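You operate a simulated robot arm through the tools that you are given. There is no shell and no other tool. Be economical: measure what you need, move in short steps, check, and stop when the job is done.

You run a simulated robot arm. Do the job below in one go: nothing can be reset, and whatever is moved stays where it is left.

TASK
Turn the small plate to purple; put the grey stud in its middle.
Fine: black knob free to turn, then tight; move the green block to the hole at the pointer; the purple stud stays in its hole.

The check looks at the end state, three seconds after you hand in, the way a careful person would. Anything else that was tipped, shoved, dropped, spilled or broken makes it a failure.

THE ROBOT
A 7-joint arm with a two-finger parallel gripper on a trunk, on a base that drives. Base frame: it is fixed to the floor where the robot stands at the start and does not move with it; the origin is under the middle of the robot, x ahead of it, y to its left, z up. Readings come in m, rad, newtons and seconds.
Its first joint turns from -2.897 to 2.897 rad. Places, roughly: plate lock knob [0.6, 0, 0.9]; small round plate [0.8, -0.1, 0.9]. Payload 3.43 kg.
Tool frame: the origin (TCP) lies between the finger pads and is the grasp point; the fingertips stand 0.034 m ahead of it; z points along the fingers, y is the line along which they close. Largest opening 0.128 m; finger width 0.024, thickness 0.012; the body of the gripper, 0.048 by 0.13 m, starts 0.096 m behind the TCP.
Orientation is that of the tool frame in the base frame, as [roll, pitch, yaw] about the fixed x, y, z axes, in that order (R = Rz(yaw) Ry(pitch) Rx(roll)). With the fingers straight down and closing along the base's y, the tool's x points along the base's -x, its y along +y and its z along -z.

THE INTERFACE
- The arm moves only by the tool apply_moves. Its argument "targets" is one flat list of numbers, 7 for each row, row after row: the shift along the base's x, y, z in m, then the turn, a rotation vector about the base's x, y, z in rad, then the gripper command, from -1 (fully open) to 1 (shut), values between in proportion. In form: [x, y, z, ax, ay, az, gripper, x, y, z, ax, ay, az, gripper, ...]. A call has 1 to 20 rows; each row shifts and turns the commanded pose from where the row before left it. Rows are played at 5 a second. More than 0.05 m and 0.15 rad between two rows, or a gripper value outside its range, and nothing of the call is played. A pose out of reach is approached as far as the arm can. The call stops where the force on the tool passes 40 N (or 10 N more than at its start, if that is more) or the arm is blocked; 0.2 s more then pass. The fingers move at their own pace (about 0.153 m/s each) and stop on an object; they squeeze with about 21 N. The grip force told is the motor's: it shows also when the fingers shut on nothing. Time passes only in rows, and 0.2 s behind the last, so rows that do not move let the fingers close. It gives the time, the measured TCP pose, the force on the tool (base axes), the opening and the grip force at its end, in the units of the frame above (readings bear some noise), with the torque about the TCP (base axes, N m) and any sound that the robot's microphone picked up.
- Cameras (640 x 400 px; columns grow to the right, rows downward): "scene" is now at [0.1857, 0.2041, 1.3833]; the picture's right is [-0.46, -0.89, 0.01], its down [-0.45, 0.22, -0.87] and it looks along [0.77, -0.40, -0.50] (base axes); focal length 279 px, centre (320, 200). "wrist" rides on the gripper at [0.076, -0.011, -0.16] in the tool frame; the picture's right is [0.15, 0.99, 0.00], its down [-0.88, 0.13, -0.46] and it looks along [-0.45, 0.07, 0.89] (tool axes); focal length 234 px, centre (320, 200). There is no depth. A picture from a camera that has moved, and an enlarged one, comes with that camera's place and axes in the base frame and with its lens. The place of the scene camera against the robot may be out by one fixed shift of up to 0.012 m in any direction.
- snapshot(camera): a new picture of that camera. It takes no simulated time.
- steer(legs): drives the robot by 1 to 6 legs, each [ahead, turn to the left] in m and rad, along the robot's own axes; the way and the turn of a leg run together, so that a leg with both is an arc; at most 1.5 m and 3.142 rad a leg. The arm and the cameras ride along, it lands a little off, and it stops where it bumps. It gives what a move gives.
- aim_head(pan, tilt): turns the head with the scene camera to pan (to the left, within 2.094 rad either way) and tilt (down, from -0.506 to 1.204), counted from straight ahead of the robot. It gives what a move gives.
- enlarge(camera, box): a new picture of the part [left, top, right, bottom] of that camera's present view, enlarged. It takes no simulated time.
- close_job(): hands the job in; it is judged then, once.

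Work in short steps. Places have to be worked out from the pictures, the camera data and where the tool is seen: move nearer, look again, correct. Check each grasp and each placing, and mend what went wrong. You have 120 turns and 98 pictures in all, those below and enlarged ones among them. Open the gripper and draw the arm clear of the work before you hand the job in, unless the task says otherwise; then end with one line.

The tools are called after ">>>" by a JSON object that holds its "op" and its "data". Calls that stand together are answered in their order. apply_moves: Moves the arm, as the interface text tells. Its arguments: {"type":"object","properties":{"targets":{"type":"array","items":{"type":"number"}}},"required":["targets"]} The other tools are called the same way: steer (legs) drives the base; aim_head (pan, tilt) turns the head that bears the scene camera; snapshot (camera) takes a picture; enlarge (camera, box) takes an enlarged picture of a part of a camera's view; close_job () hands the job in.

At the start:

```text
time_s: 0.0
position: [0.6498, -0.1398, 1.2155]
tcp_rot: [-3.141, -0.001, -3.14]
ft_force: [0.0, -0.1, -0.5]
torque: [-0.02, 0.03, 0.0]
grip_width: 0.128
finger_force: 0.1
robot x, y, heading: [-0.0002, 0.0066, -0.004]
head pan, tilt: [-0.476, 0.513]
```

scene: 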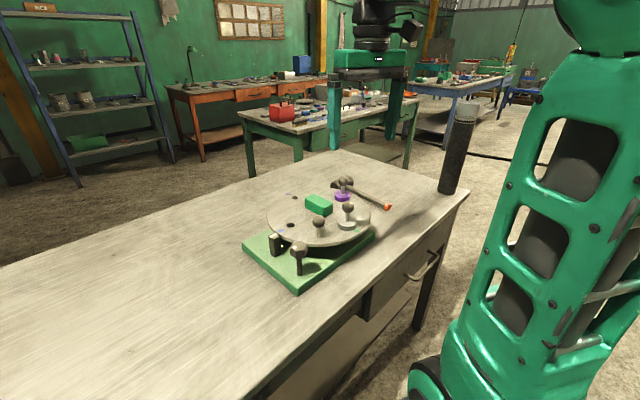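
wrist: 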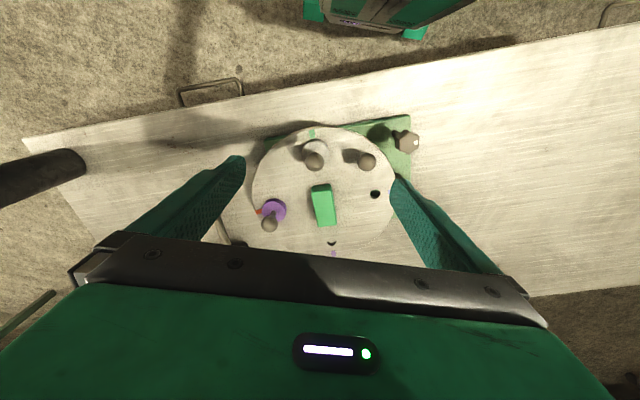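

I'll take enlarged views of the plate from both cameras to read the marks.

>>> {"op": "enlarge", "data": {"camera": "scene", "box": [230, 160, 410, 300]}}

>>> {"op": "enlarge", "data": {"camera": "wrist", "box": [220, 100, 440, 270]}}

```text
2.86 times, centred on (320, 230) of scene
camera zoom: at [0.1857, 0.2041, 1.3833], right [-0.46, -0.89, 0.01], down [-0.45, 0.22, -0.87], along [0.77, -0.4, -0.5], focal length 796 px, centre (320, 114)
```

zoom: 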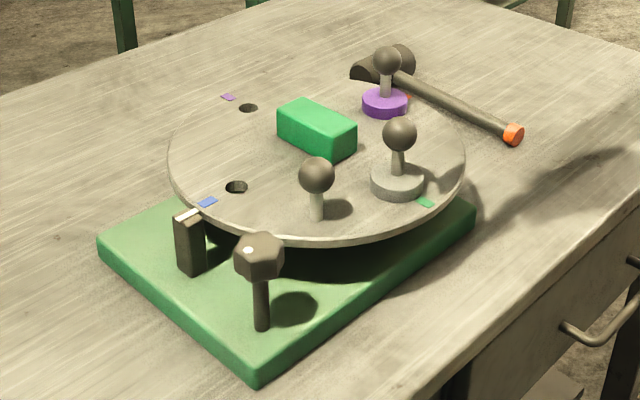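

```text
2.35 times, centred on (330, 185) of wrist
camera zoom: at [0.5739, -0.1514, 1.3753], right [-0.15, 0.99, 0.0], down [0.88, 0.13, 0.45], along [0.45, 0.07, -0.89], focal length 551 px, centre (296, 235)
```

zoom: 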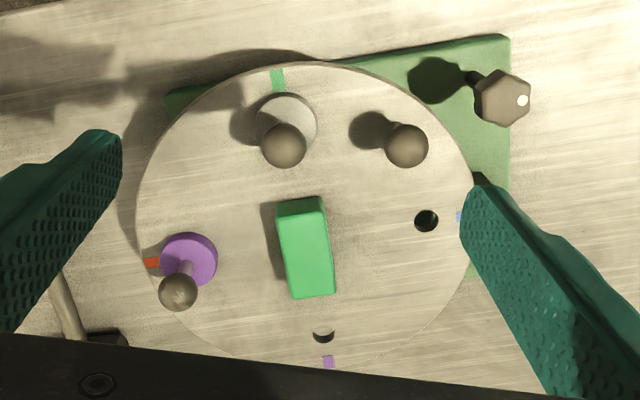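

The order looks like: unlock the hex knob, turn the plate +90° (purple from +x to the pointer at +y), lock it, place the block, then the stud. I shift the arm for a second viewpoint to triangulate.

>>> {"op": "apply_moves", "data": {"targets": [-0.04, 0.03, 0, 0, 0, 0, -1, -0.04, 0.03, 0, 0, 0, 0, -1, -0.04, 0.03, 0, 0, 0, 0, -1, 0, 0, 0, 0, 0, 0, -1]}}

>>> {"op": "enlarge", "data": {"camera": "wrist", "box": [160, 100, 480, 300]}}

```text
time_s: 1.0
position: [0.5139, -0.0522, 1.227]
tcp_rot: [3.141, 0.011, -3.141]
ft_force: [-0.5, -0.2, -0.4]
torque: [-0.02, -0.02, -0.03]
grip_width: 0.1281
finger_force: 0.1
robot x, y, heading: [-0.0014, 0.0078, 0.003]
head pan, tilt: [-0.476, 0.513]
```

```text
2.00 times, centred on (320, 200) of wrist
camera zoom: at [0.4356, -0.0622, 1.385], right [-0.15, 0.99, 0.0], down [0.88, 0.13, 0.47], along [0.46, 0.07, -0.89], focal length 468 px, centre (320, 200)
```

zoom: 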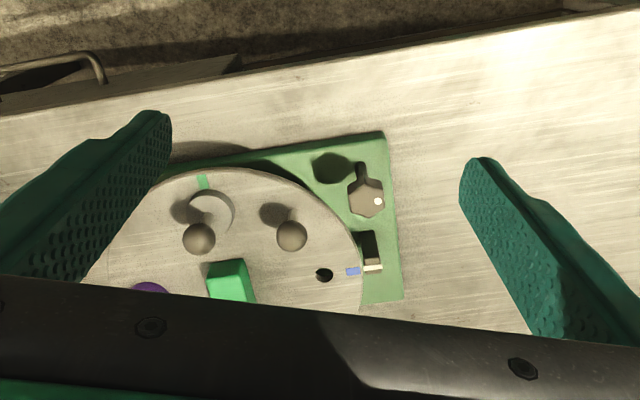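

Triangulation gives: plate centre ≈(0.796,-0.109), top z≈0.94, hole radius ≈0.107, bare ball handle ≈(0.686,-0.052,0.986), hex knob ≈(0.647,0.018,0.96). I move above the knob for a closer look.

>>> {"op": "apply_moves", "data": {"targets": [0.04, 0.025, -0.03, 0, 0, 0, -1, 0.04, 0.025, -0.03, 0, 0, 0, -1, 0.04, 0.02, -0.03, 0, 0, 0, -1, 0, 0, 0, 0, 0, 0, -1, 0, 0, 0, 0, 0, 0, -1, 0, 0, 0, 0, 0, 0, -1]}}

>>> {"op": "snapshot", "data": {"camera": "wrist"}}

```text
refused: row 1 steps farther than a row can; nothing moved
```

```text
92 pictures are left
camera wrist: at [0.4356, -0.0622, 1.385], right [-0.15, 0.99, 0.0], down [0.88, 0.13, 0.47], along [0.46, 0.07, -0.89], focal length 234 px, centre (320, 200)
```

wrist: 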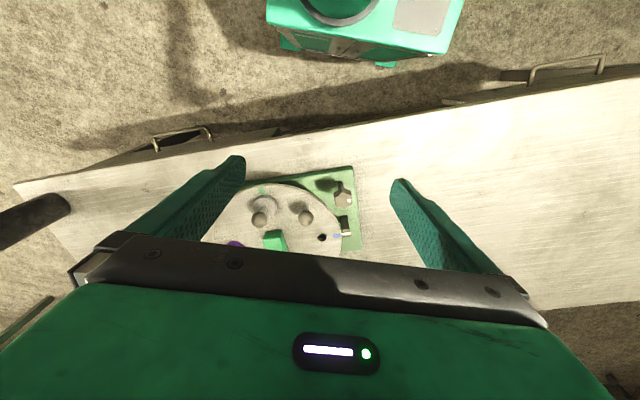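

Steps were slightly too long; I split them.

>>> {"op": "apply_moves", "data": {"targets": [0.03, 0.018, -0.03, 0, 0, 0, -1, 0.03, 0.018, -0.03, 0, 0, 0, -1, 0.03, 0.018, -0.03, 0, 0, 0, -1, 0.03, 0.016, -0.03, 0, 0, 0, -1, 0, 0, 0, 0, 0, 0, -1, 0, 0, 0, 0, 0, 0, -1, 0, 0, 0, 0, 0, 0, -1]}}

>>> {"op": "snapshot", "data": {"camera": "wrist"}}

```text
time_s: 2.6
position: [0.6345, 0.0189, 1.1055]
tcp_rot: [3.141, 0.013, -3.141]
ft_force: [-1.0, 0.2, 0.3]
torque: [-0.02, -0.01, -0.02]
grip_width: 0.1281
finger_force: 0.2
robot x, y, heading: [-0.0056, 0.0099, -0.006]
head pan, tilt: [-0.476, 0.513]
```

```text
91 pictures are left
camera wrist: at [0.556, 0.0083, 1.2641], right [-0.15, 0.99, 0.0], down [0.88, 0.13, 0.47], along [0.46, 0.07, -0.88], focal length 234 px, centre (320, 200)
```

wrist: 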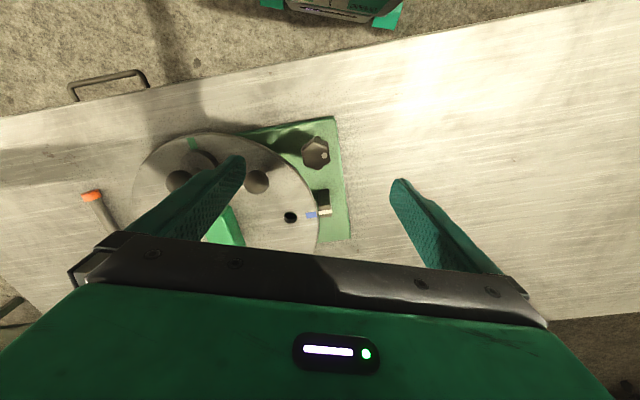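

Knob re-estimates to (0.645,0.017). I zoom in on the knob for its flat orientation and dot.

>>> {"op": "enlarge", "data": {"camera": "wrist", "box": [270, 120, 360, 240]}}

>>> {"op": "enlarge", "data": {"camera": "scene", "box": [260, 220, 340, 290]}}

```text
3.33 times, centred on (315, 180) of wrist
camera zoom: at [0.556, 0.0083, 1.2641], right [-0.15, 0.99, 0.0], down [0.88, 0.13, 0.47], along [0.46, 0.07, -0.88], focal length 781 px, centre (337, 267)
```

zoom: 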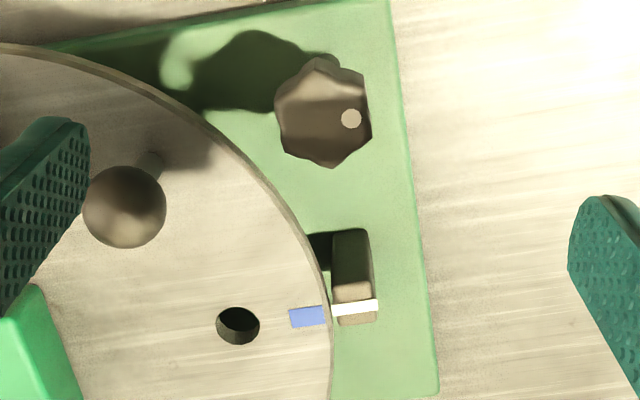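

```text
5.71 times, centred on (300, 255) of scene
camera zoom: at [0.1858, 0.2041, 1.3833], right [-0.46, -0.89, 0.01], down [-0.45, 0.22, -0.87], along [0.77, -0.4, -0.5], focal length 1592 px, centre (434, -114)
```

zoom: 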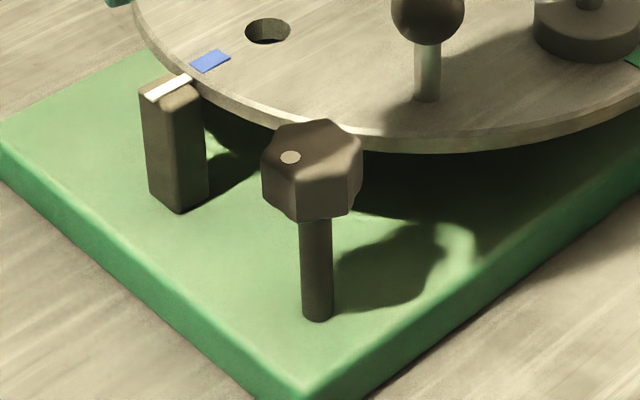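

Flats face roughly ±y (rotated ~11° CCW). I align, half-open the gripper, and come down to just above the knob.

>>> {"op": "apply_moves", "data": {"targets": [0.006, -0.001, -0.03, 0, 0, 0.11, -0.1, 0.006, 0, -0.03, 0, 0, 0.11, -0.1, 0, 0, -0.02, 0, 0, 0, -0.1, 0, 0, 0, 0, 0, 0, -0.1, 0, 0, 0, 0, 0, 0, -0.1]}}

>>> {"op": "snapshot", "data": {"camera": "wrist"}}

>>> {"op": "enlarge", "data": {"camera": "scene", "box": [230, 160, 390, 290]}}

```text
time_s: 3.8
position: [0.6467, 0.0203, 1.0228]
tcp_rot: [-3.141, 0.012, -2.922]
ft_force: [0.4, 0.3, 0.1]
torque: [0.0, 0.01, -0.03]
grip_width: 0.0705
finger_force: 0.1
robot x, y, heading: [-0.0069, 0.0079, 0.003]
head pan, tilt: [-0.476, 0.513]
```

```text
88 pictures are left
camera wrist: at [0.5731, -0.0084, 1.1821], right [-0.36, 0.93, 0.0], down [0.83, 0.32, 0.47], along [0.44, 0.17, -0.88], focal length 234 px, centre (320, 200)
```

wrist: 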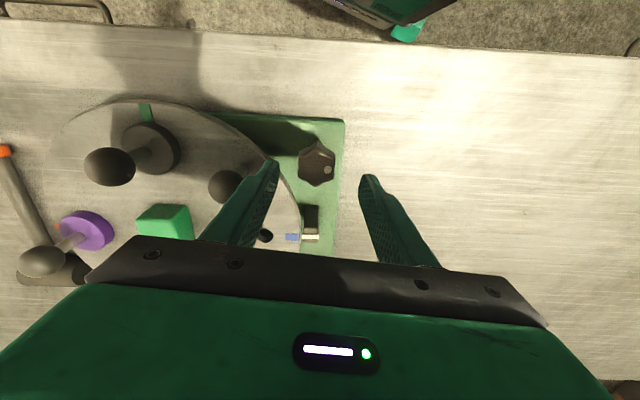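

```text
3.08 times, centred on (310, 225) of scene
camera zoom: at [0.1857, 0.2041, 1.3833], right [-0.46, -0.89, 0.01], down [-0.45, 0.22, -0.87], along [0.77, -0.4, -0.5], focal length 858 px, centre (351, 123)
```

zoom: 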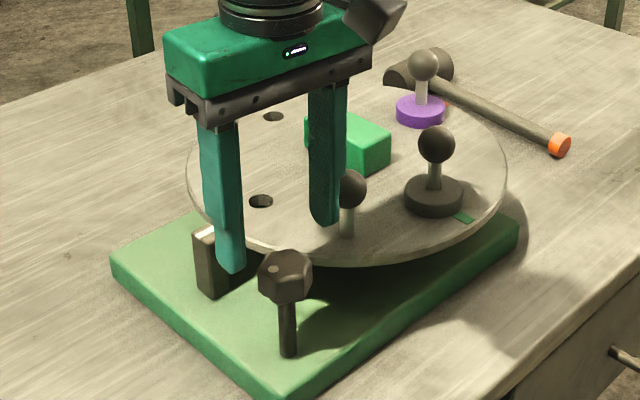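

The fingers straddle the knob axis (target 0.646,0.017). I lower to z≈0.978, then close gently.

>>> {"op": "apply_moves", "data": {"targets": [0, -0.0025, -0.025, 0, 0, 0, -0.1, 0, 0, -0.02, 0, 0, 0, -0.1, 0, 0, 0, 0, 0, 0, -0.1, 0, 0, 0, 0, 0, 0, -0.1]}}

>>> {"op": "snapshot", "data": {"camera": "wrist"}}

>>> {"op": "enlarge", "data": {"camera": "scene", "box": [230, 160, 390, 290]}}

```text
time_s: 4.8
position: [0.6474, 0.0166, 0.9802]
tcp_rot: [3.141, 0.012, -2.922]
ft_force: [0.4, -0.7, -0.2]
torque: [0.05, 0.03, -0.03]
grip_width: 0.0704
finger_force: 0.1
robot x, y, heading: [-0.0019, 0.0066, 0.001]
head pan, tilt: [-0.476, 0.513]
```

```text
86 pictures are left
camera wrist: at [0.5738, -0.0115, 1.1378], right [-0.36, 0.93, 0.0], down [0.83, 0.32, 0.47], along [0.44, 0.17, -0.88], focal length 234 px, centre (320, 200)
```

wrist: 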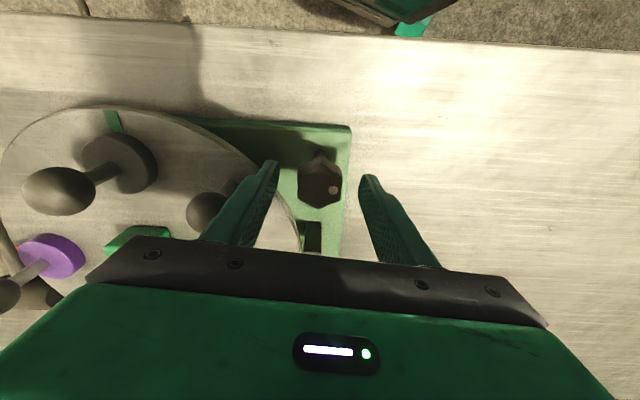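

```text
3.08 times, centred on (310, 225) of scene
camera zoom: at [0.1857, 0.2041, 1.3833], right [-0.46, -0.89, 0.01], down [-0.45, 0.22, -0.87], along [0.77, -0.4, -0.5], focal length 858 px, centre (351, 123)
```

zoom: 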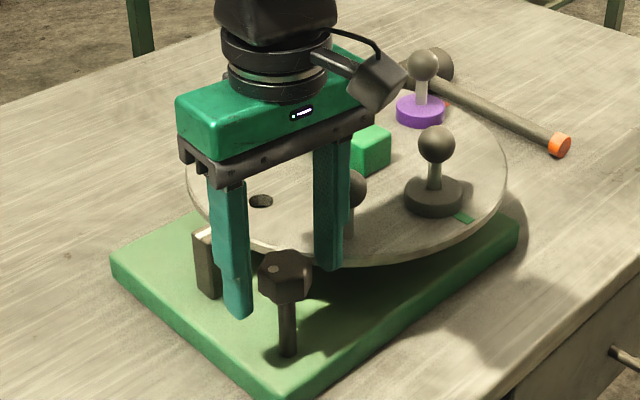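

Aligned: tips straddle the knob head at mid-height. Closing.

>>> {"op": "apply_moves", "data": {"targets": [0, 0, 0, 0, 0, 0, 0.3, 0, 0, 0, 0, 0, 0, 1, 0, 0, 0, 0, 0, 0, 1, 0, 0, 0, 0, 0, 0, 1]}}

>>> {"op": "enlarge", "data": {"camera": "scene", "box": [230, 160, 390, 290]}}

```text
time_s: 5.8
position: [0.6482, 0.0163, 0.9786]
tcp_rot: [-3.14, 0.012, -2.923]
ft_force: [1.3, -5.4, -1.1]
torque: [-0.18, -0.1, 0.03]
grip_width: 0.0373
finger_force: 45.2
robot x, y, heading: [-0.0039, 0.006, -0.0]
head pan, tilt: [-0.476, 0.513]
```

```text
3.08 times, centred on (310, 225) of scene
camera zoom: at [0.1859, 0.2039, 1.3833], right [-0.46, -0.89, 0.01], down [-0.45, 0.22, -0.87], along [0.77, -0.4, -0.5], focal length 858 px, centre (351, 123)
```

zoom: 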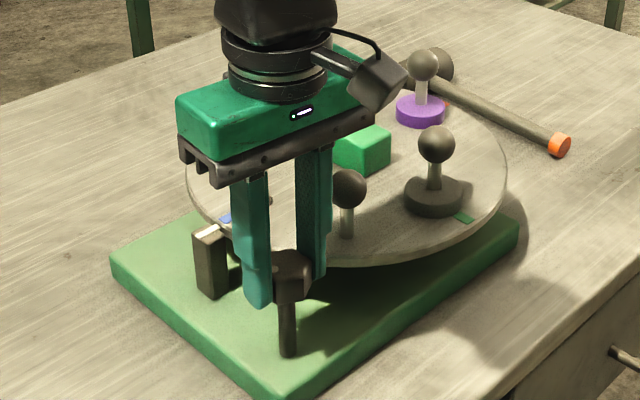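

Gripped at 37 mm. I turn counter-clockwise (loosening) in small steps and watch torque.

>>> {"op": "apply_moves", "data": {"targets": [0, 0, 0, 0, 0, 0.1, 1, 0, 0, 0, 0, 0, 0.1, 1, 0, 0, 0, 0, 0, 0.1, 1, 0, 0, 0, 0, 0, 0, 1]}}

```text
time_s: 6.8
position: [0.6483, 0.0156, 0.979]
tcp_rot: [-3.139, 0.014, -2.62]
ft_force: [7.3, -7.8, 20.2]
torque: [-0.39, 0.17, 0.01]
grip_width: 0.0374
finger_force: 44.8
robot x, y, heading: [0.0022, 0.0116, -0.004]
head pan, tilt: [-0.476, 0.513]
```

It turned 0.3 rad with an upward push of 20 N. I check whether the knob moved with it.

>>> {"op": "enlarge", "data": {"camera": "wrist", "box": [240, 120, 400, 240]}}

>>> {"op": "enlarge", "data": {"camera": "scene", "box": [260, 200, 340, 290]}}

```text
3.33 times, centred on (320, 180) of wrist
camera zoom: at [0.5849, -0.0326, 1.1376], right [-0.62, 0.79, 0.0], down [0.69, 0.55, 0.47], along [0.37, 0.29, -0.88], focal length 781 px, centre (320, 267)
```

zoom: 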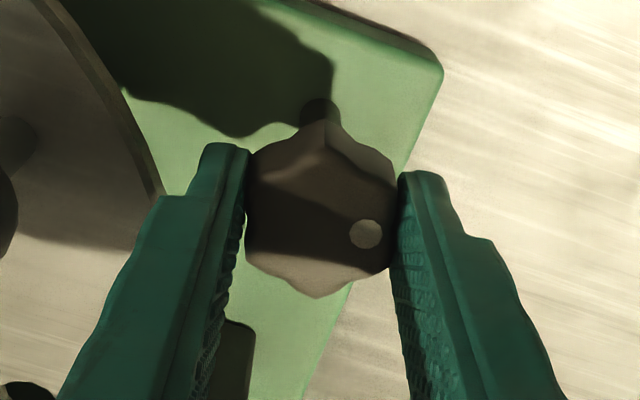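

```text
4.44 times, centred on (300, 245) of scene
camera zoom: at [0.1854, 0.2038, 1.3834], right [-0.46, -0.89, 0.01], down [-0.45, 0.22, -0.87], along [0.77, -0.4, -0.5], focal length 1239 px, centre (409, 0)
```

zoom: 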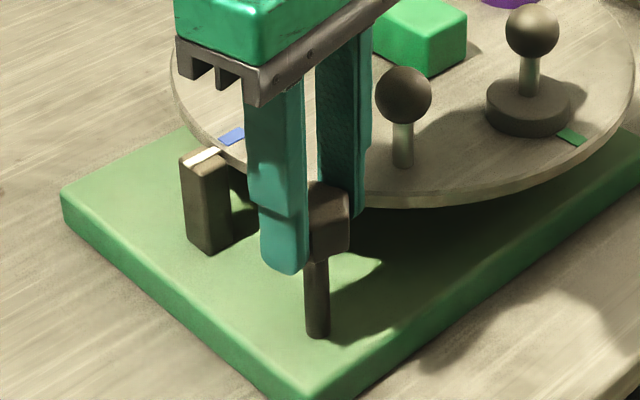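

The knob turns with the gripper and rises on its thread. I continue, lifting slightly with it.

>>> {"op": "apply_moves", "data": {"targets": [0, 0, 0.002, 0, 0, 0.1, 1, 0, 0, 0.0006, 0, 0, 0.1, 1, 0, 0, 0.0006, 0, 0, 0.1, 1, 0, 0, 0, 0, 0, 0, 1]}}

```text
time_s: 7.6
position: [0.6392, 0.0085, 0.9884]
tcp_rot: [-3.126, 0.025, -2.375]
ft_force: [47.9, -50.0, -16.2]
torque: [-2.02, -1.02, -0.83]
grip_width: 0.0372
finger_force: 45.0
robot x, y, heading: [0.0002, 0.007, 0.002]
head pan, tilt: [-0.476, 0.513]
stopped in row 3: the force on the tool passed its limit at 41 N (the readings are from after the stop); the commanded pose is now the measured one
```

Lateral force built up (48,-50 N). I look before doing anything.

>>> {"op": "enlarge", "data": {"camera": "wrist", "box": [200, 100, 440, 260]}}

>>> {"op": "snapshot", "data": {"camera": "scene"}}

```text
2.50 times, centred on (320, 180) of wrist
camera zoom: at [0.5873, -0.0533, 1.1466], right [-0.79, 0.61, -0.02], down [0.53, 0.7, 0.48], along [0.3, 0.37, -0.88], focal length 585 px, centre (320, 250)
```

zoom: 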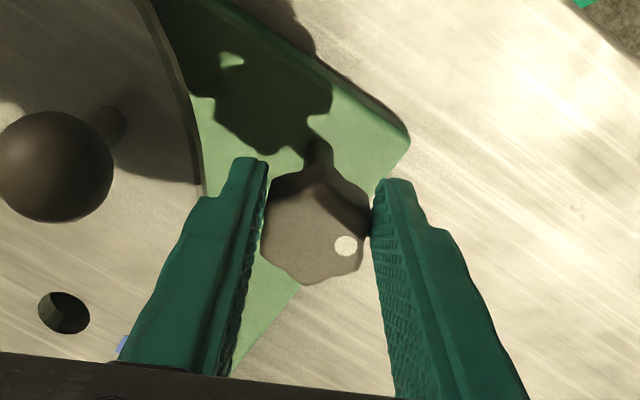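

```text
80 pictures are left
camera scene: at [0.1886, 0.2023, 1.3832], right [-0.46, -0.89, 0.01], down [-0.45, 0.23, -0.86], along [0.77, -0.4, -0.5], focal length 279 px, centre (320, 200)
```

scene: 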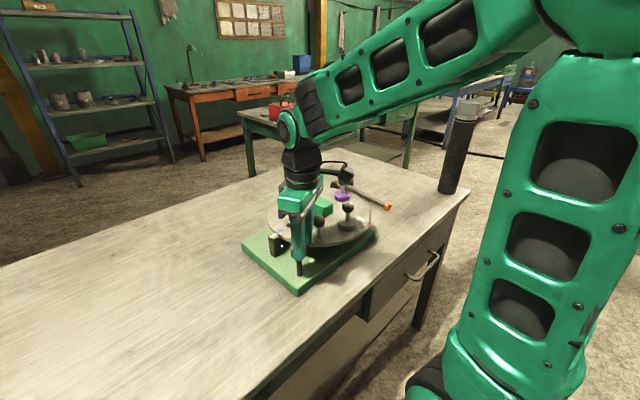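

I hold still for a moment to see how the forces settle.

>>> {"op": "apply_moves", "data": {"targets": [0, 0, 0, 0, 0, 0, 1, 0, 0, 0, 0, 0, 0, 1]}}

```text
time_s: 8.0
position: [0.6196, 0.0028, 0.9986]
tcp_rot: [-3.118, 0.026, -2.387]
ft_force: [-17.4, -25.6, -2.7]
torque: [2.71, -1.79, -0.05]
grip_width: 0.0004
finger_force: 33.1
robot x, y, heading: [-0.0025, 0.0065, -0.003]
head pan, tilt: [-0.476, 0.513]
stopped in row 2: the force on the tool passed its limit at 83 N (the readings are from after the stop); the commanded pose is now the measured one
```

The grip slipped off the knob. I look at the situation before withdrawing.

>>> {"op": "snapshot", "data": {"camera": "wrist"}}

>>> {"op": "enlarge", "data": {"camera": "scene", "box": [220, 140, 400, 300]}}

```text
79 pictures are left
camera wrist: at [0.5657, -0.0574, 1.1566], right [-0.78, 0.62, -0.03], down [0.54, 0.7, 0.47], along [0.31, 0.36, -0.88], focal length 234 px, centre (320, 200)
```

wrist: 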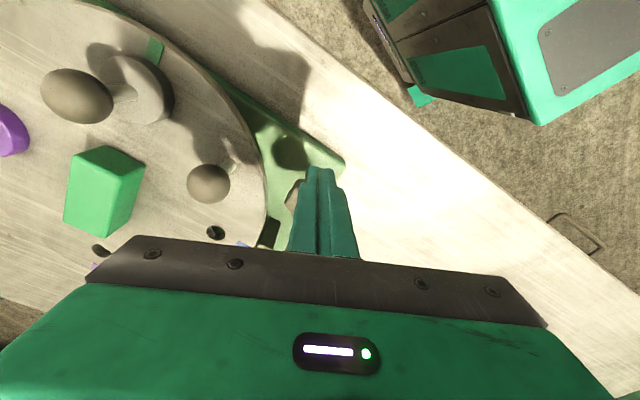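

```text
2.50 times, centred on (310, 220) of scene
camera zoom: at [0.1843, 0.202, 1.3838], right [-0.46, -0.89, 0.0], down [-0.45, 0.23, -0.87], along [0.77, -0.4, -0.5], focal length 697 px, centre (345, 150)
```

zoom: 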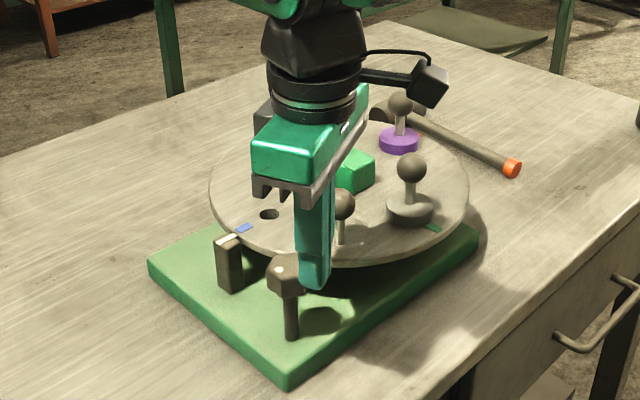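

The knob still stands; the closed fingers are just beside it. I raise straight up to clear.

>>> {"op": "apply_moves", "data": {"targets": [-0.005, 0, 0.01, 0, 0, 0, 1, 0, 0, 0.04, 0, 0, 0, 1, 0, 0, 0.04, 0, 0, 0, 1, 0, 0, 0, 0, 0, 0, 1, 0, 0, 0, 0, 0, 0, 1]}}

>>> {"op": "enlarge", "data": {"camera": "scene", "box": [220, 160, 400, 300]}}

```text
time_s: 8.2
position: [0.6068, 0.0037, 1.0037]
tcp_rot: [-3.111, 0.031, -2.385]
ft_force: [1.5, -0.6, -1.7]
torque: [0.04, 0.19, -0.01]
grip_width: 0.0
finger_force: 33.2
robot x, y, heading: [-0.0004, 0.0081, 0.0]
head pan, tilt: [-0.476, 0.513]
stopped in row 1: the force on the tool passed its limit at 69 N (the readings are from after the stop); the commanded pose is now the measured one
```

```text
2.86 times, centred on (310, 230) of scene
camera zoom: at [0.187, 0.2036, 1.3832], right [-0.46, -0.89, 0.01], down [-0.45, 0.23, -0.87], along [0.77, -0.4, -0.5], focal length 796 px, centre (349, 114)
```

zoom: 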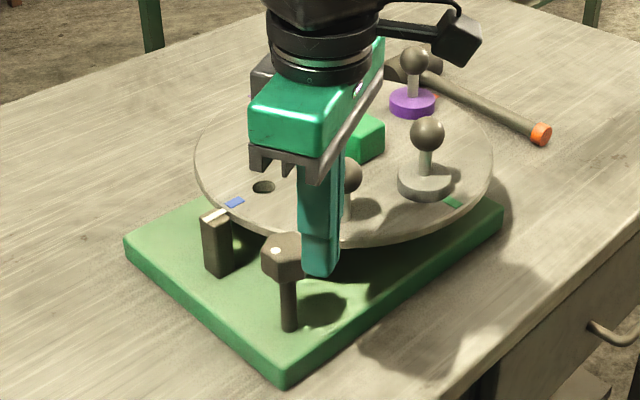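

Forces are now gone; I continue raising.

>>> {"op": "apply_moves", "data": {"targets": [0, 0, 0.03, 0, 0, 0, 1, 0, 0, 0.04, 0, 0, 0, 1, 0, 0, 0.04, 0, 0, 0, 1, 0, 0, 0, 0, 0, 0, 1, 0, 0, 0, 0, 0, 0, 1]}}

>>> {"op": "enlarge", "data": {"camera": "scene", "box": [220, 160, 400, 300]}}

>>> {"op": "snapshot", "data": {"camera": "wrist"}}

```text
time_s: 9.4
position: [0.6098, 0.0043, 1.1126]
tcp_rot: [-3.111, 0.03, -2.385]
ft_force: [0.3, 0.3, 0.9]
torque: [0.0, 0.02, -0.01]
grip_width: 0.0
finger_force: 33.4
robot x, y, heading: [0.0002, 0.0079, 0.0]
head pan, tilt: [-0.476, 0.513]
```

```text
2.86 times, centred on (310, 230) of scene
camera zoom: at [0.1862, 0.2038, 1.3833], right [-0.46, -0.89, 0.01], down [-0.45, 0.23, -0.87], along [0.77, -0.4, -0.5], focal length 796 px, centre (349, 114)
```

zoom: 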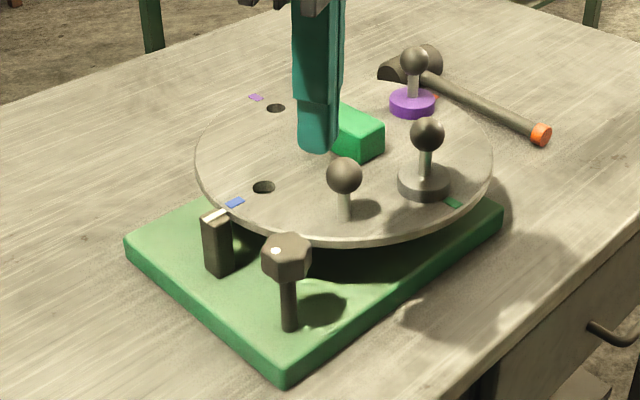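

```text
75 pictures are left
camera wrist: at [0.5535, -0.0553, 1.2713], right [-0.78, 0.62, -0.04], down [0.53, 0.7, 0.48], along [0.32, 0.36, -0.88], focal length 234 px, centre (320, 200)
```

wrist: 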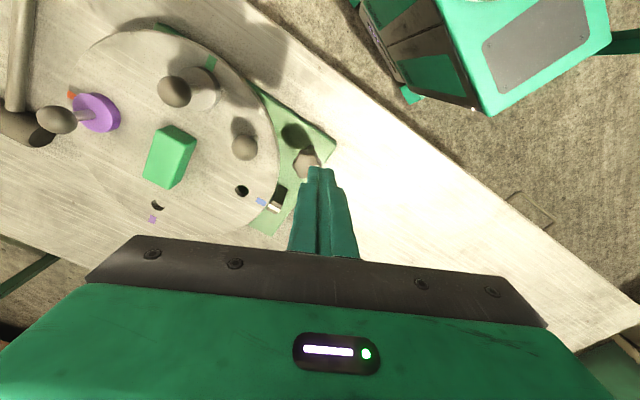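

The knob and plate look unharmed. I undo the small tool tilt, turn the wrist back toward neutral yaw, open, and re-inspect the knob.

>>> {"op": "apply_moves", "data": {"targets": [0, 0, 0, 0, 0.043, 0, -0.1, 0, 0, 0, 0, 0, -0.14, -0.1, 0, 0, 0, 0, 0, -0.14, -0.1, 0, 0, 0, 0, 0, -0.14, -0.1, 0, 0, 0, 0, 0, -0.14, -0.1, 0, 0, 0, 0, 0, -0.14, -0.1, 0.02, 0.01, 0, 0, 0, -0.06, -0.1, 0, 0, 0, 0, 0, 0, -0.1, 0, 0, 0, 0, 0, 0, -0.1]}}

>>> {"op": "enlarge", "data": {"camera": "wrist", "box": [220, 100, 400, 250]}}

```text
time_s: 11.4
position: [0.6274, 0.0162, 1.1148]
tcp_rot: [-3.138, -0.001, 3.136]
ft_force: [-0.2, -0.2, 0.2]
torque: [0.02, -0.01, 0.01]
grip_width: 0.0704
finger_force: 0.1
robot x, y, heading: [-0.0023, 0.0119, -0.006]
head pan, tilt: [-0.476, 0.513]
```

```text
2.67 times, centred on (310, 175) of wrist
camera zoom: at [0.5515, 0.0061, 1.2748], right [-0.14, 0.99, 0.0], down [0.88, 0.13, 0.46], along [0.45, 0.06, -0.89], focal length 624 px, centre (347, 267)
```

zoom: 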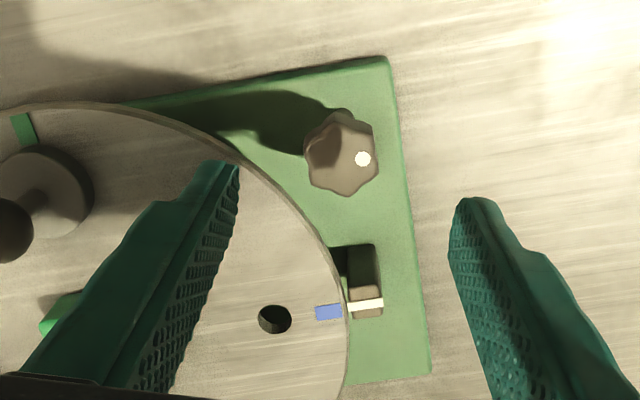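

The knob's orientation is nearly unchanged, and the arm seems to have hit a wrist limit at that yaw. I'll regrip on the flats 60° clockwise so there's plenty of rotation range.

>>> {"op": "apply_moves", "data": {"targets": [0.009, 0, 0, 0, 0, -0.14, -0.1, 0.009, 0, 0, 0, 0, -0.14, -0.1, 0, 0, -0.02, 0, 0, -0.14, -0.1, 0, 0, -0.02, 0, 0, -0.14, -0.1, 0, 0, -0.02, 0, 0, -0.14, -0.1, 0, 0, -0.02, 0, 0, -0.15, -0.1, 0, 0, 0, 0, 0, 0, -0.1, 0, 0, 0, 0, 0, 0, -0.1]}}

>>> {"op": "enlarge", "data": {"camera": "wrist", "box": [200, 100, 440, 250]}}

```text
time_s: 13.2
position: [0.6452, 0.0123, 1.0344]
tcp_rot: [-3.138, 0.0, 2.287]
ft_force: [-0.7, -1.1, 1.0]
torque: [0.0, 0.01, 0.0]
grip_width: 0.0701
finger_force: 0.1
robot x, y, heading: [-0.0022, 0.0088, -0.003]
head pan, tilt: [-0.476, 0.513]
```

```text
2.67 times, centred on (320, 175) of wrist
camera zoom: at [0.5876, 0.0632, 1.1948], right [0.65, 0.76, 0.0], down [0.68, -0.58, 0.46], along [0.34, -0.3, -0.89], focal length 624 px, centre (320, 267)
```

zoom: 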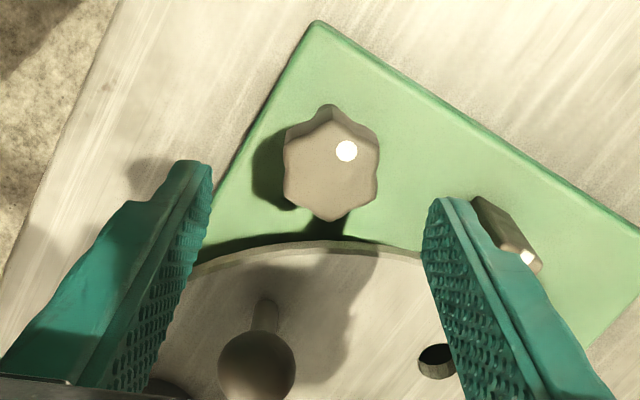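

Knob confirmed at (0.645,0.017), flats aligned with fingers. I correct y and descend, then close.

>>> {"op": "apply_moves", "data": {"targets": [0, 0.0045, -0.025, 0, 0, 0, -0.1, 0, 0, -0.025, 0, 0, 0, -0.1, 0, 0, -0.016, 0, 0, 0, -0.1, 0, 0, 0, 0, 0, 0, -0.1, 0, 0, 0, 0, 0, 0, -0.1]}}

>>> {"op": "enlarge", "data": {"camera": "wrist", "box": [200, 100, 440, 250]}}

```text
time_s: 14.4
position: [0.6452, 0.0185, 0.9679]
tcp_rot: [-3.137, 0.0, 2.288]
ft_force: [0.6, -0.5, 0.5]
torque: [0.03, 0.02, 0.0]
grip_width: 0.0705
finger_force: 0.1
robot x, y, heading: [-0.0031, 0.0076, -0.001]
head pan, tilt: [-0.476, 0.513]
```

```text
2.67 times, centred on (320, 175) of wrist
camera zoom: at [0.5871, 0.0681, 1.1288], right [0.65, 0.76, 0.0], down [0.68, -0.58, 0.46], along [0.34, -0.3, -0.89], focal length 624 px, centre (320, 267)
```

zoom: 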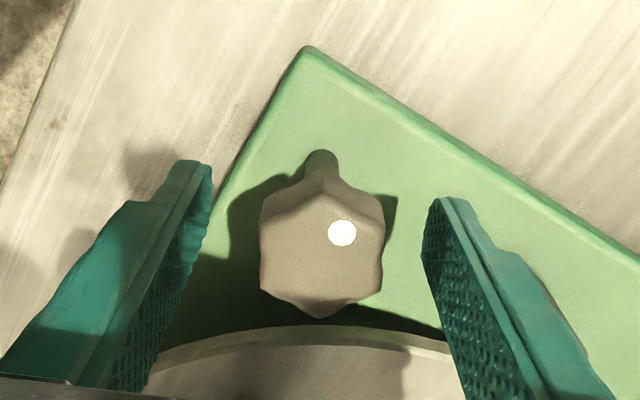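

Well centred. Closing on the flats.

>>> {"op": "apply_moves", "data": {"targets": [0, 0, 0, 0, 0, 0, 0.3, 0, 0, 0, 0, 0, 0, 1, 0, 0, 0, 0, 0, 0, 1, 0, 0, 0, 0, 0, 0, 1]}}

>>> {"op": "apply_moves", "data": {"targets": [0, 0, 0, 0, 0, 0.1, 1, 0, 0, 0, 0, 0, 0.1, 1, 0, 0, 0, 0, 0, 0, 1]}}

>>> {"op": "enlarge", "data": {"camera": "wrist", "box": [200, 100, 440, 250]}}

```text
time_s: 15.4
position: [0.6462, 0.0185, 0.9677]
tcp_rot: [-3.137, 0.0, 2.288]
ft_force: [8.4, 7.2, -3.6]
torque: [0.21, -0.23, 0.14]
grip_width: 0.0372
finger_force: 45.2
robot x, y, heading: [-0.001, 0.007, -0.007]
head pan, tilt: [-0.476, 0.513]
```

```text
time_s: 16.2
position: [0.6439, 0.0186, 0.9693]
tcp_rot: [-3.137, 0.001, 2.486]
ft_force: [4.4, -0.8, 9.3]
torque: [-0.12, -0.07, -0.02]
grip_width: 0.0372
finger_force: 44.5
robot x, y, heading: [-0.0017, 0.0093, 0.001]
head pan, tilt: [-0.476, 0.513]
```

```text
2.67 times, centred on (320, 175) of wrist
camera zoom: at [0.5784, 0.0558, 1.1289], right [0.49, 0.87, 0.0], down [0.78, -0.43, 0.46], along [0.4, -0.22, -0.89], focal length 624 px, centre (320, 267)
```

zoom: 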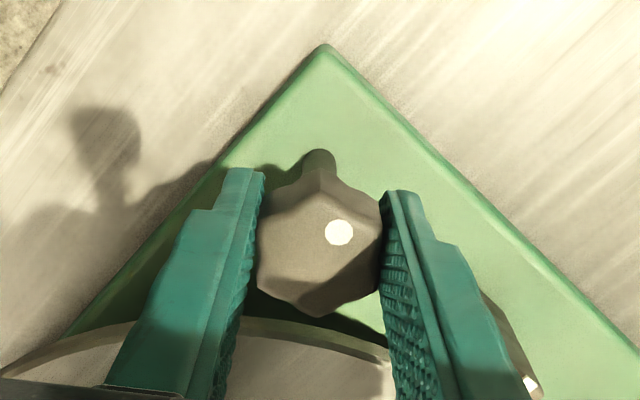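

It rotates cleanly with low torque. I continue with a tiny lift per step.

>>> {"op": "apply_moves", "data": {"targets": [0.001, 0, 0.0007, 0, 0, 0.1, 1, 0, 0, 0.0005, 0, 0, 0.1, 1, 0, 0, 0, 0, 0, 0, 1]}}

```text
time_s: 17.0
position: [0.6452, 0.0172, 0.9692]
tcp_rot: [-3.135, -0.003, 2.69]
ft_force: [-3.3, -4.2, -18.3]
torque: [-0.26, -0.36, -0.04]
grip_width: 0.0376
finger_force: 45.1
robot x, y, heading: [0.0003, 0.0089, -0.0]
head pan, tilt: [-0.476, 0.513]
```

Fz flipped, so no lift is needed. I ease down a little and continue.

>>> {"op": "apply_moves", "data": {"targets": [0, 0, -0.0008, 0, 0, 0.1, 1, 0, 0, 0, 0, 0, 0.1, 1, 0, 0, 0, 0, 0, 0, 1]}}

>>> {"op": "enlarge", "data": {"camera": "wrist", "box": [200, 100, 440, 250]}}

```text
time_s: 17.8
position: [0.6445, 0.0165, 0.9691]
tcp_rot: [-3.136, 0.0, 2.887]
ft_force: [-18.0, -19.3, 10.5]
torque: [-0.51, 1.28, -0.06]
grip_width: 0.0373
finger_force: 45.1
robot x, y, heading: [-0.0018, 0.0058, -0.001]
head pan, tilt: [-0.476, 0.513]
```

```text
2.67 times, centred on (320, 175) of wrist
camera zoom: at [0.5686, 0.0259, 1.129], right [0.11, 0.99, 0.0], down [0.89, -0.09, 0.45], along [0.45, -0.05, -0.89], focal length 624 px, centre (320, 267)
```

zoom: 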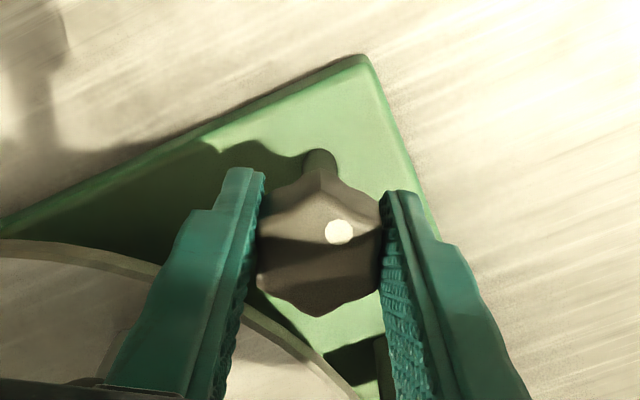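

Knob has turned 0.6 rad. Some side load has built up; I shift ~1.5 mm with it and keep turning.

>>> {"op": "apply_moves", "data": {"targets": [-0.001, -0.001, 0, 0, 0, 0, 1, -0.0005, -0.0005, 0, 0, 0, 0.08, 1, 0, 0, 0, 0, 0, 0, 1]}}

```text
time_s: 18.6
position: [0.6443, 0.0163, 0.9691]
tcp_rot: [-3.14, -0.001, 2.966]
ft_force: [-7.5, -11.8, -1.7]
torque: [-0.2, -0.4, -0.05]
grip_width: 0.0375
finger_force: 44.8
robot x, y, heading: [-0.0034, 0.0094, -0.004]
head pan, tilt: [-0.476, 0.513]
```

>>> {"op": "apply_moves", "data": {"targets": [-0.0007, -0.0008, 0, 0, 0, 0.1, 1, 0, 0, 0, 0, 0, 0.1, 1, 0, 0, 0, 0, 0, 0, 1]}}

```text
time_s: 19.4
position: [0.6442, 0.016, 0.9694]
tcp_rot: [-3.137, -0.001, -3.114]
ft_force: [9.9, -9.4, -22.9]
torque: [-0.05, -0.71, -0.01]
grip_width: 0.0375
finger_force: 45.3
robot x, y, heading: [-0.0018, 0.0088, -0.003]
head pan, tilt: [-0.476, 0.513]
```

0.88 rad turned. No resisting torque yet; continuing with smaller batches.

>>> {"op": "apply_moves", "data": {"targets": [0.0005, -0.0005, -0.0006, 0, 0, 0.1, 1, 0, 0, 0, 0, 0, 0.1, 1, 0, 0, 0, 0, 0, 0, 1]}}

>>> {"op": "enlarge", "data": {"camera": "wrist", "box": [200, 100, 440, 250]}}

```text
time_s: 20.2
position: [0.6446, 0.0149, 0.9685]
tcp_rot: [-3.138, -0.003, -2.917]
ft_force: [-1.4, -15.0, -7.7]
torque: [-0.42, 0.28, -0.07]
grip_width: 0.037
finger_force: 45.1
robot x, y, heading: [-0.0004, 0.007, -0.002]
head pan, tilt: [-0.476, 0.513]
```

```text
2.67 times, centred on (320, 175) of wrist
camera zoom: at [0.5733, -0.0119, 1.1292], right [-0.36, 0.93, 0.0], down [0.83, 0.33, 0.45], along [0.42, 0.16, -0.89], focal length 624 px, centre (320, 267)
```

zoom: 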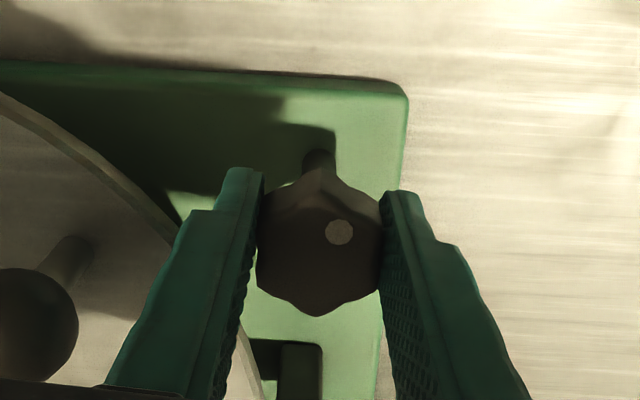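

1.08 rad turned. I go another ~0.3 rad, staying within the wrist range.

>>> {"op": "apply_moves", "data": {"targets": [0, -0.0008, -0.0003, 0, 0, 0.1, 1, 0, 0, 0, 0, 0, 0.1, 1, 0, 0, 0, 0, 0, 0, 1]}}

>>> {"op": "apply_moves", "data": {"targets": [0, 0, 0, 0, 0, 0.1, 1, 0, 0, 0, 0, 0, 0, 1]}}

```text
time_s: 21.0
position: [0.645, 0.0153, 0.9686]
tcp_rot: [-3.138, -0.001, -2.719]
ft_force: [-3.5, -24.4, 7.4]
torque: [-0.82, 0.47, -0.03]
grip_width: 0.0371
finger_force: 44.8
robot x, y, heading: [-0.0082, 0.0097, 0.003]
head pan, tilt: [-0.476, 0.513]
```

```text
time_s: 21.6
position: [0.6454, 0.014, 0.9683]
tcp_rot: [-3.139, 0.002, -2.618]
ft_force: [-4.7, -32.6, 20.4]
torque: [-0.79, 0.35, -0.05]
grip_width: 0.0371
finger_force: 45.4
robot x, y, heading: [-0.0013, 0.0114, 0.001]
head pan, tilt: [-0.476, 0.513]
```

Side load is growing; the knob has turned ~79°. I release just slightly (plate edge is near) and lift off.

>>> {"op": "apply_moves", "data": {"targets": [0, 0, 0, 0, 0, 0, 0.25, 0, 0, 0, 0, 0, 0, 0.25, 0, 0, 0.02, 0, 0, 0, 0.25, 0, 0, 0.03, 0, 0, 0, 0.1, 0, 0, 0.04, 0, 0, 0, 0, 0, 0, 0, 0, 0, 0, 0]}}

>>> {"op": "enlarge", "data": {"camera": "wrist", "box": [200, 100, 440, 250]}}

>>> {"op": "enlarge", "data": {"camera": "scene", "box": [220, 160, 400, 300]}}

```text
time_s: 23.0
position: [0.6414, 0.0168, 1.0567]
tcp_rot: [-3.136, 0.001, -2.616]
ft_force: [-0.7, 0.3, 0.1]
torque: [-0.02, 0.0, 0.01]
grip_width: 0.064
finger_force: 0.1
robot x, y, heading: [-0.0, 0.0062, 0.002]
head pan, tilt: [-0.476, 0.513]
```

```text
2.67 times, centred on (320, 175) of wrist
camera zoom: at [0.5808, -0.0304, 1.2163], right [-0.62, 0.78, 0.0], down [0.7, 0.56, 0.46], along [0.36, 0.28, -0.89], focal length 624 px, centre (320, 267)
```

zoom: 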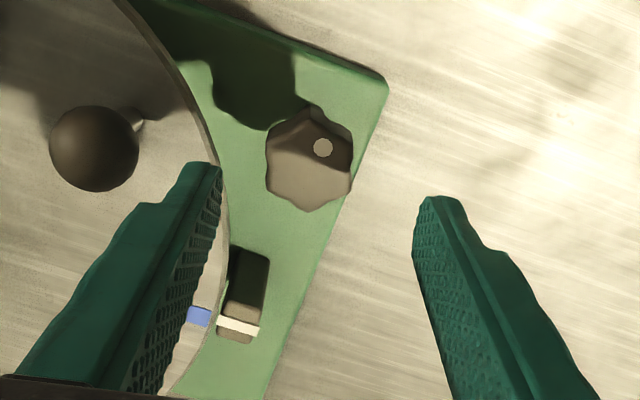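

```text
2.86 times, centred on (310, 230) of scene
camera zoom: at [0.1862, 0.2038, 1.3833], right [-0.46, -0.89, 0.01], down [-0.45, 0.23, -0.87], along [0.77, -0.4, -0.5], focal length 796 px, centre (349, 114)
```

zoom: 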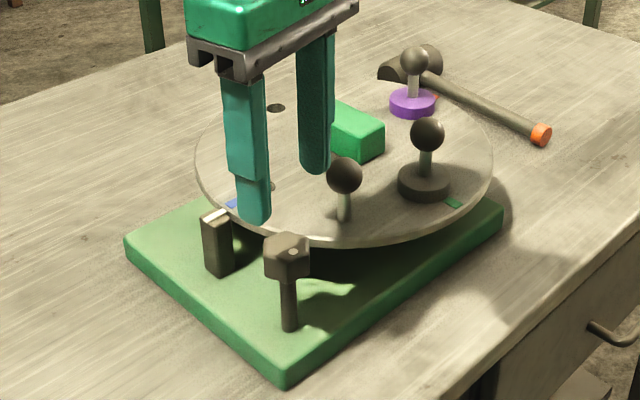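

The knob has turned about 80–90°. Next I go over to the bare ball handle at ≈(0.686,-0.052), turning the wrist so I can rotate with the plate.

>>> {"op": "apply_moves", "data": {"targets": [0.005, -0.007, 0.015, 0, 0, -0.14, -0.1, 0.004, -0.007, 0, 0, 0, -0.14, -0.1, 0.004, -0.007, 0, 0, 0, -0.14, -0.1, 0.004, -0.007, 0, 0, 0, -0.14, -0.1, 0.004, -0.007, 0, 0, 0, -0.14, -0.1, 0.004, -0.007, 0, 0, 0, -0.14, -0.1, 0.004, -0.007, 0, 0, 0, -0.14, -0.1, 0.004, -0.007, 0, 0, 0, -0.14, -0.1, 0.004, -0.007, 0, 0, 0, -0.14, -0.1, 0.004, -0.006, 0, 0, 0, -0.14, -0.1, 0.004, 0, 0, 0, 0, -0.125, -0.1, 0, 0, 0, 0, 0, 0, -0.1, 0, 0, 0, 0, 0, 0, -0.1]}}

>>> {"op": "snapshot", "data": {"camera": "wrist"}}

```text
time_s: 25.8
position: [0.6902, -0.0548, 1.0736]
tcp_rot: [-3.137, -0.001, 2.142]
ft_force: [0.1, 0.4, 0.3]
torque: [-0.02, 0.0, -0.03]
grip_width: 0.0706
finger_force: 0.0
robot x, y, heading: [-0.003, 0.0075, -0.007]
head pan, tilt: [-0.476, 0.513]
```

```text
66 pictures are left
camera wrist: at [0.6404, 0.004, 1.2336], right [0.75, 0.66, 0.0], down [0.59, -0.67, 0.46], along [0.3, -0.35, -0.89], focal length 234 px, centre (320, 200)
```

wrist: 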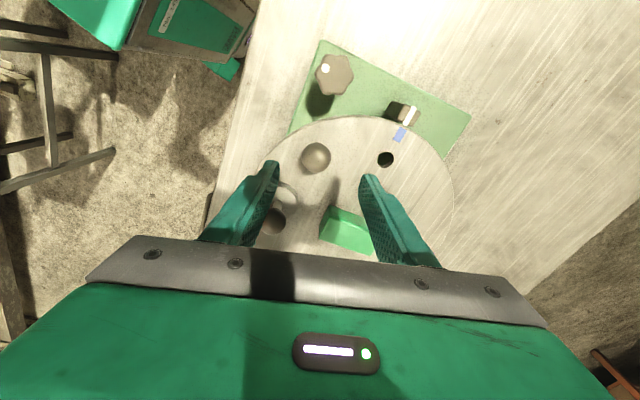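

Ball re-estimates to (0.685,-0.056). I correct and descend to grasp height, then check.

>>> {"op": "apply_moves", "data": {"targets": [-0.005, -0.001, -0.025, 0, 0, 0, -0.1, 0, 0, -0.03, 0, 0, 0, -0.1, 0, 0, -0.03, 0, 0, 0, -0.1, 0, 0, 0, 0, 0, 0, -0.1, 0, 0, 0, 0, 0, 0, -0.1]}}

>>> {"op": "snapshot", "data": {"camera": "wrist"}}

>>> {"op": "enlarge", "data": {"camera": "scene", "box": [220, 160, 400, 300]}}

```text
time_s: 27.0
position: [0.6847, -0.055, 0.9895]
tcp_rot: [-3.137, 0.0, 2.145]
ft_force: [-0.4, -0.8, 0.5]
torque: [-0.01, 0.0, 0.02]
grip_width: 0.0705
finger_force: 0.0
robot x, y, heading: [-0.0054, 0.0057, 0.001]
head pan, tilt: [-0.476, 0.513]
```

```text
65 pictures are left
camera wrist: at [0.6351, 0.0033, 1.1486], right [0.75, 0.66, 0.0], down [0.59, -0.67, 0.46], along [0.3, -0.35, -0.89], focal length 234 px, centre (320, 200)
```

wrist: 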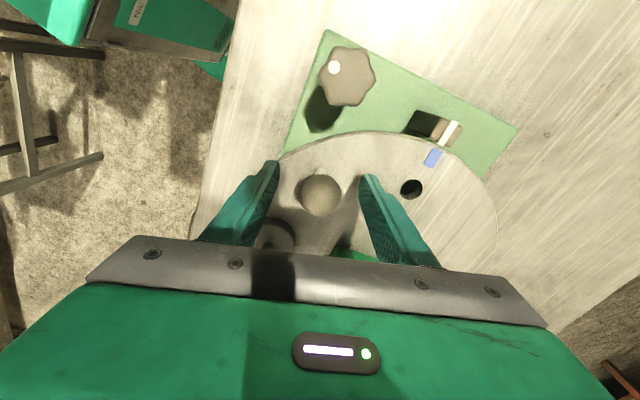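

```text
2.86 times, centred on (310, 230) of scene
camera zoom: at [0.1862, 0.2038, 1.3833], right [-0.46, -0.89, 0.01], down [-0.45, 0.23, -0.87], along [0.77, -0.4, -0.5], focal length 796 px, centre (349, 114)
```

zoom: 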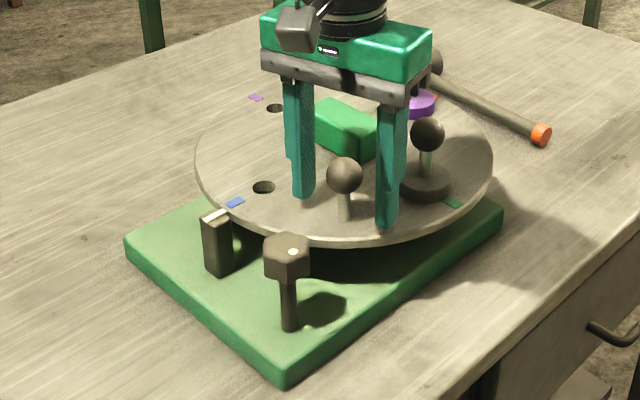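

Ball is centred. Closing on it.

>>> {"op": "apply_moves", "data": {"targets": [0.001, -0.0015, -0.004, 0, 0, 0, -0.1, 0, 0, 0, 0, 0, 0, 0.4, 0, 0, 0, 0, 0, 0, 1, 0, 0, 0, 0, 0, 0, 1, 0, 0, 0, 0, 0, 0, 1]}}

```text
time_s: 28.2
position: [0.6866, -0.0568, 0.9854]
tcp_rot: [-3.138, 0.001, 2.143]
ft_force: [-2.5, -0.3, 1.0]
torque: [0.01, -0.03, -0.12]
grip_width: 0.0316
finger_force: 44.5
robot x, y, heading: [-0.0043, 0.0063, -0.001]
head pan, tilt: [-0.476, 0.513]
```

Grip holds the 31.6 mm ball at r≈0.121 m, 154.5°. I try 0.2 rad of plate rotation to see whether it is free.

>>> {"op": "apply_moves", "data": {"targets": [-0.0024, -0.0056, 0, 0, 0, 0.05, 1, -0.0023, -0.0056, 0, 0, 0, 0.05, 1, -0.0018, -0.0058, 0, 0, 0, 0.05, 1, -0.0017, -0.0058, 0, 0, 0, 0.05, 1, 0, 0, 0, 0, 0, 0, 1]}}

>>> {"op": "enlarge", "data": {"camera": "scene", "box": [220, 160, 400, 300]}}

```text
time_s: 29.4
position: [0.6781, -0.079, 0.9848]
tcp_rot: [-3.135, 0.0, 2.344]
ft_force: [0.7, 2.9, -8.3]
torque: [-0.59, -0.77, 0.3]
grip_width: 0.0318
finger_force: 45.4
robot x, y, heading: [-0.0043, 0.0087, -0.001]
head pan, tilt: [-0.476, 0.513]
```

```text
2.86 times, centred on (310, 230) of scene
camera zoom: at [0.1865, 0.2039, 1.3833], right [-0.46, -0.89, 0.01], down [-0.45, 0.23, -0.87], along [0.77, -0.4, -0.5], focal length 796 px, centre (349, 114)
```

zoom: 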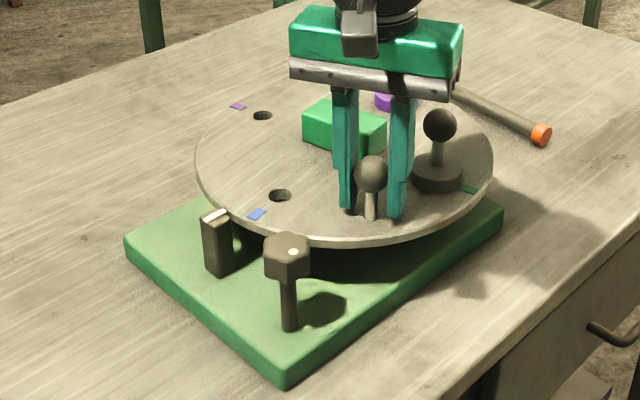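

The plate is free. I carry the handle further along the arc, in two batches.

>>> {"op": "apply_moves", "data": {"targets": [-0.0012, -0.006, 0, 0, 0, 0.05, 1, -0.0011, -0.0059, 0, 0, 0, 0.05, 1, -0.0006, -0.006, 0, 0, 0, 0.05, 1, -0.0006, -0.006, 0, 0, 0, 0.05, 1, 0, -0.0061, 0, 0, 0, 0.05, 1, 0.0001, -0.0061, 0, 0, 0, 0.05, 1, 0.0006, -0.006, 0, 0, 0, 0.05, 1, 0.0007, -0.006, 0, 0, 0, 0.05, 1, 0.0012, -0.006, 0, 0, 0, 0.05, 1, 0.0012, -0.0059, 0, 0, 0, 0.05, 1, 0.0018, -0.0058, 0, 0, 0, 0.05, 1, 0.0019, -0.0057, 0, 0, 0, 0.05, 1, 0.0023, -0.0056, 0, 0, 0, 0.05, 1, 0.0024, -0.0056, 0, 0, 0, 0.05, 1, 0, 0, 0, 0, 0, 0, 1]}}

>>> {"op": "enlarge", "data": {"camera": "scene", "box": [220, 160, 400, 300]}}

```text
time_s: 32.6
position: [0.6857, -0.1619, 0.9845]
tcp_rot: [-3.139, 0.003, 3.04]
ft_force: [3.8, 3.5, 20.0]
torque: [0.08, 0.44, 0.28]
grip_width: 0.0316
finger_force: 45.2
robot x, y, heading: [0.0018, 0.0092, 0.002]
head pan, tilt: [-0.476, 0.513]
```

```text
2.86 times, centred on (310, 230) of scene
camera zoom: at [0.1858, 0.2041, 1.3833], right [-0.46, -0.89, 0.01], down [-0.45, 0.23, -0.87], along [0.77, -0.4, -0.5], focal length 796 px, centre (349, 114)
```

zoom: 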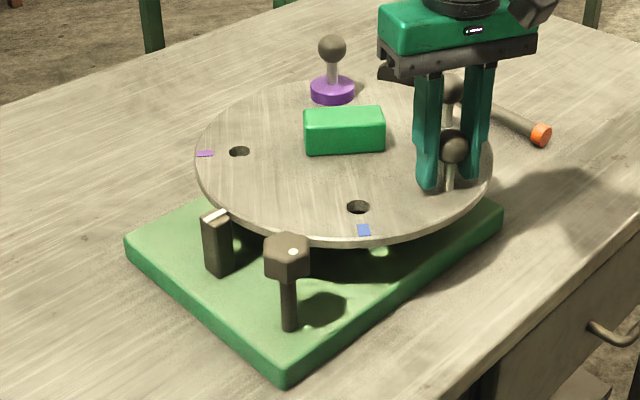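

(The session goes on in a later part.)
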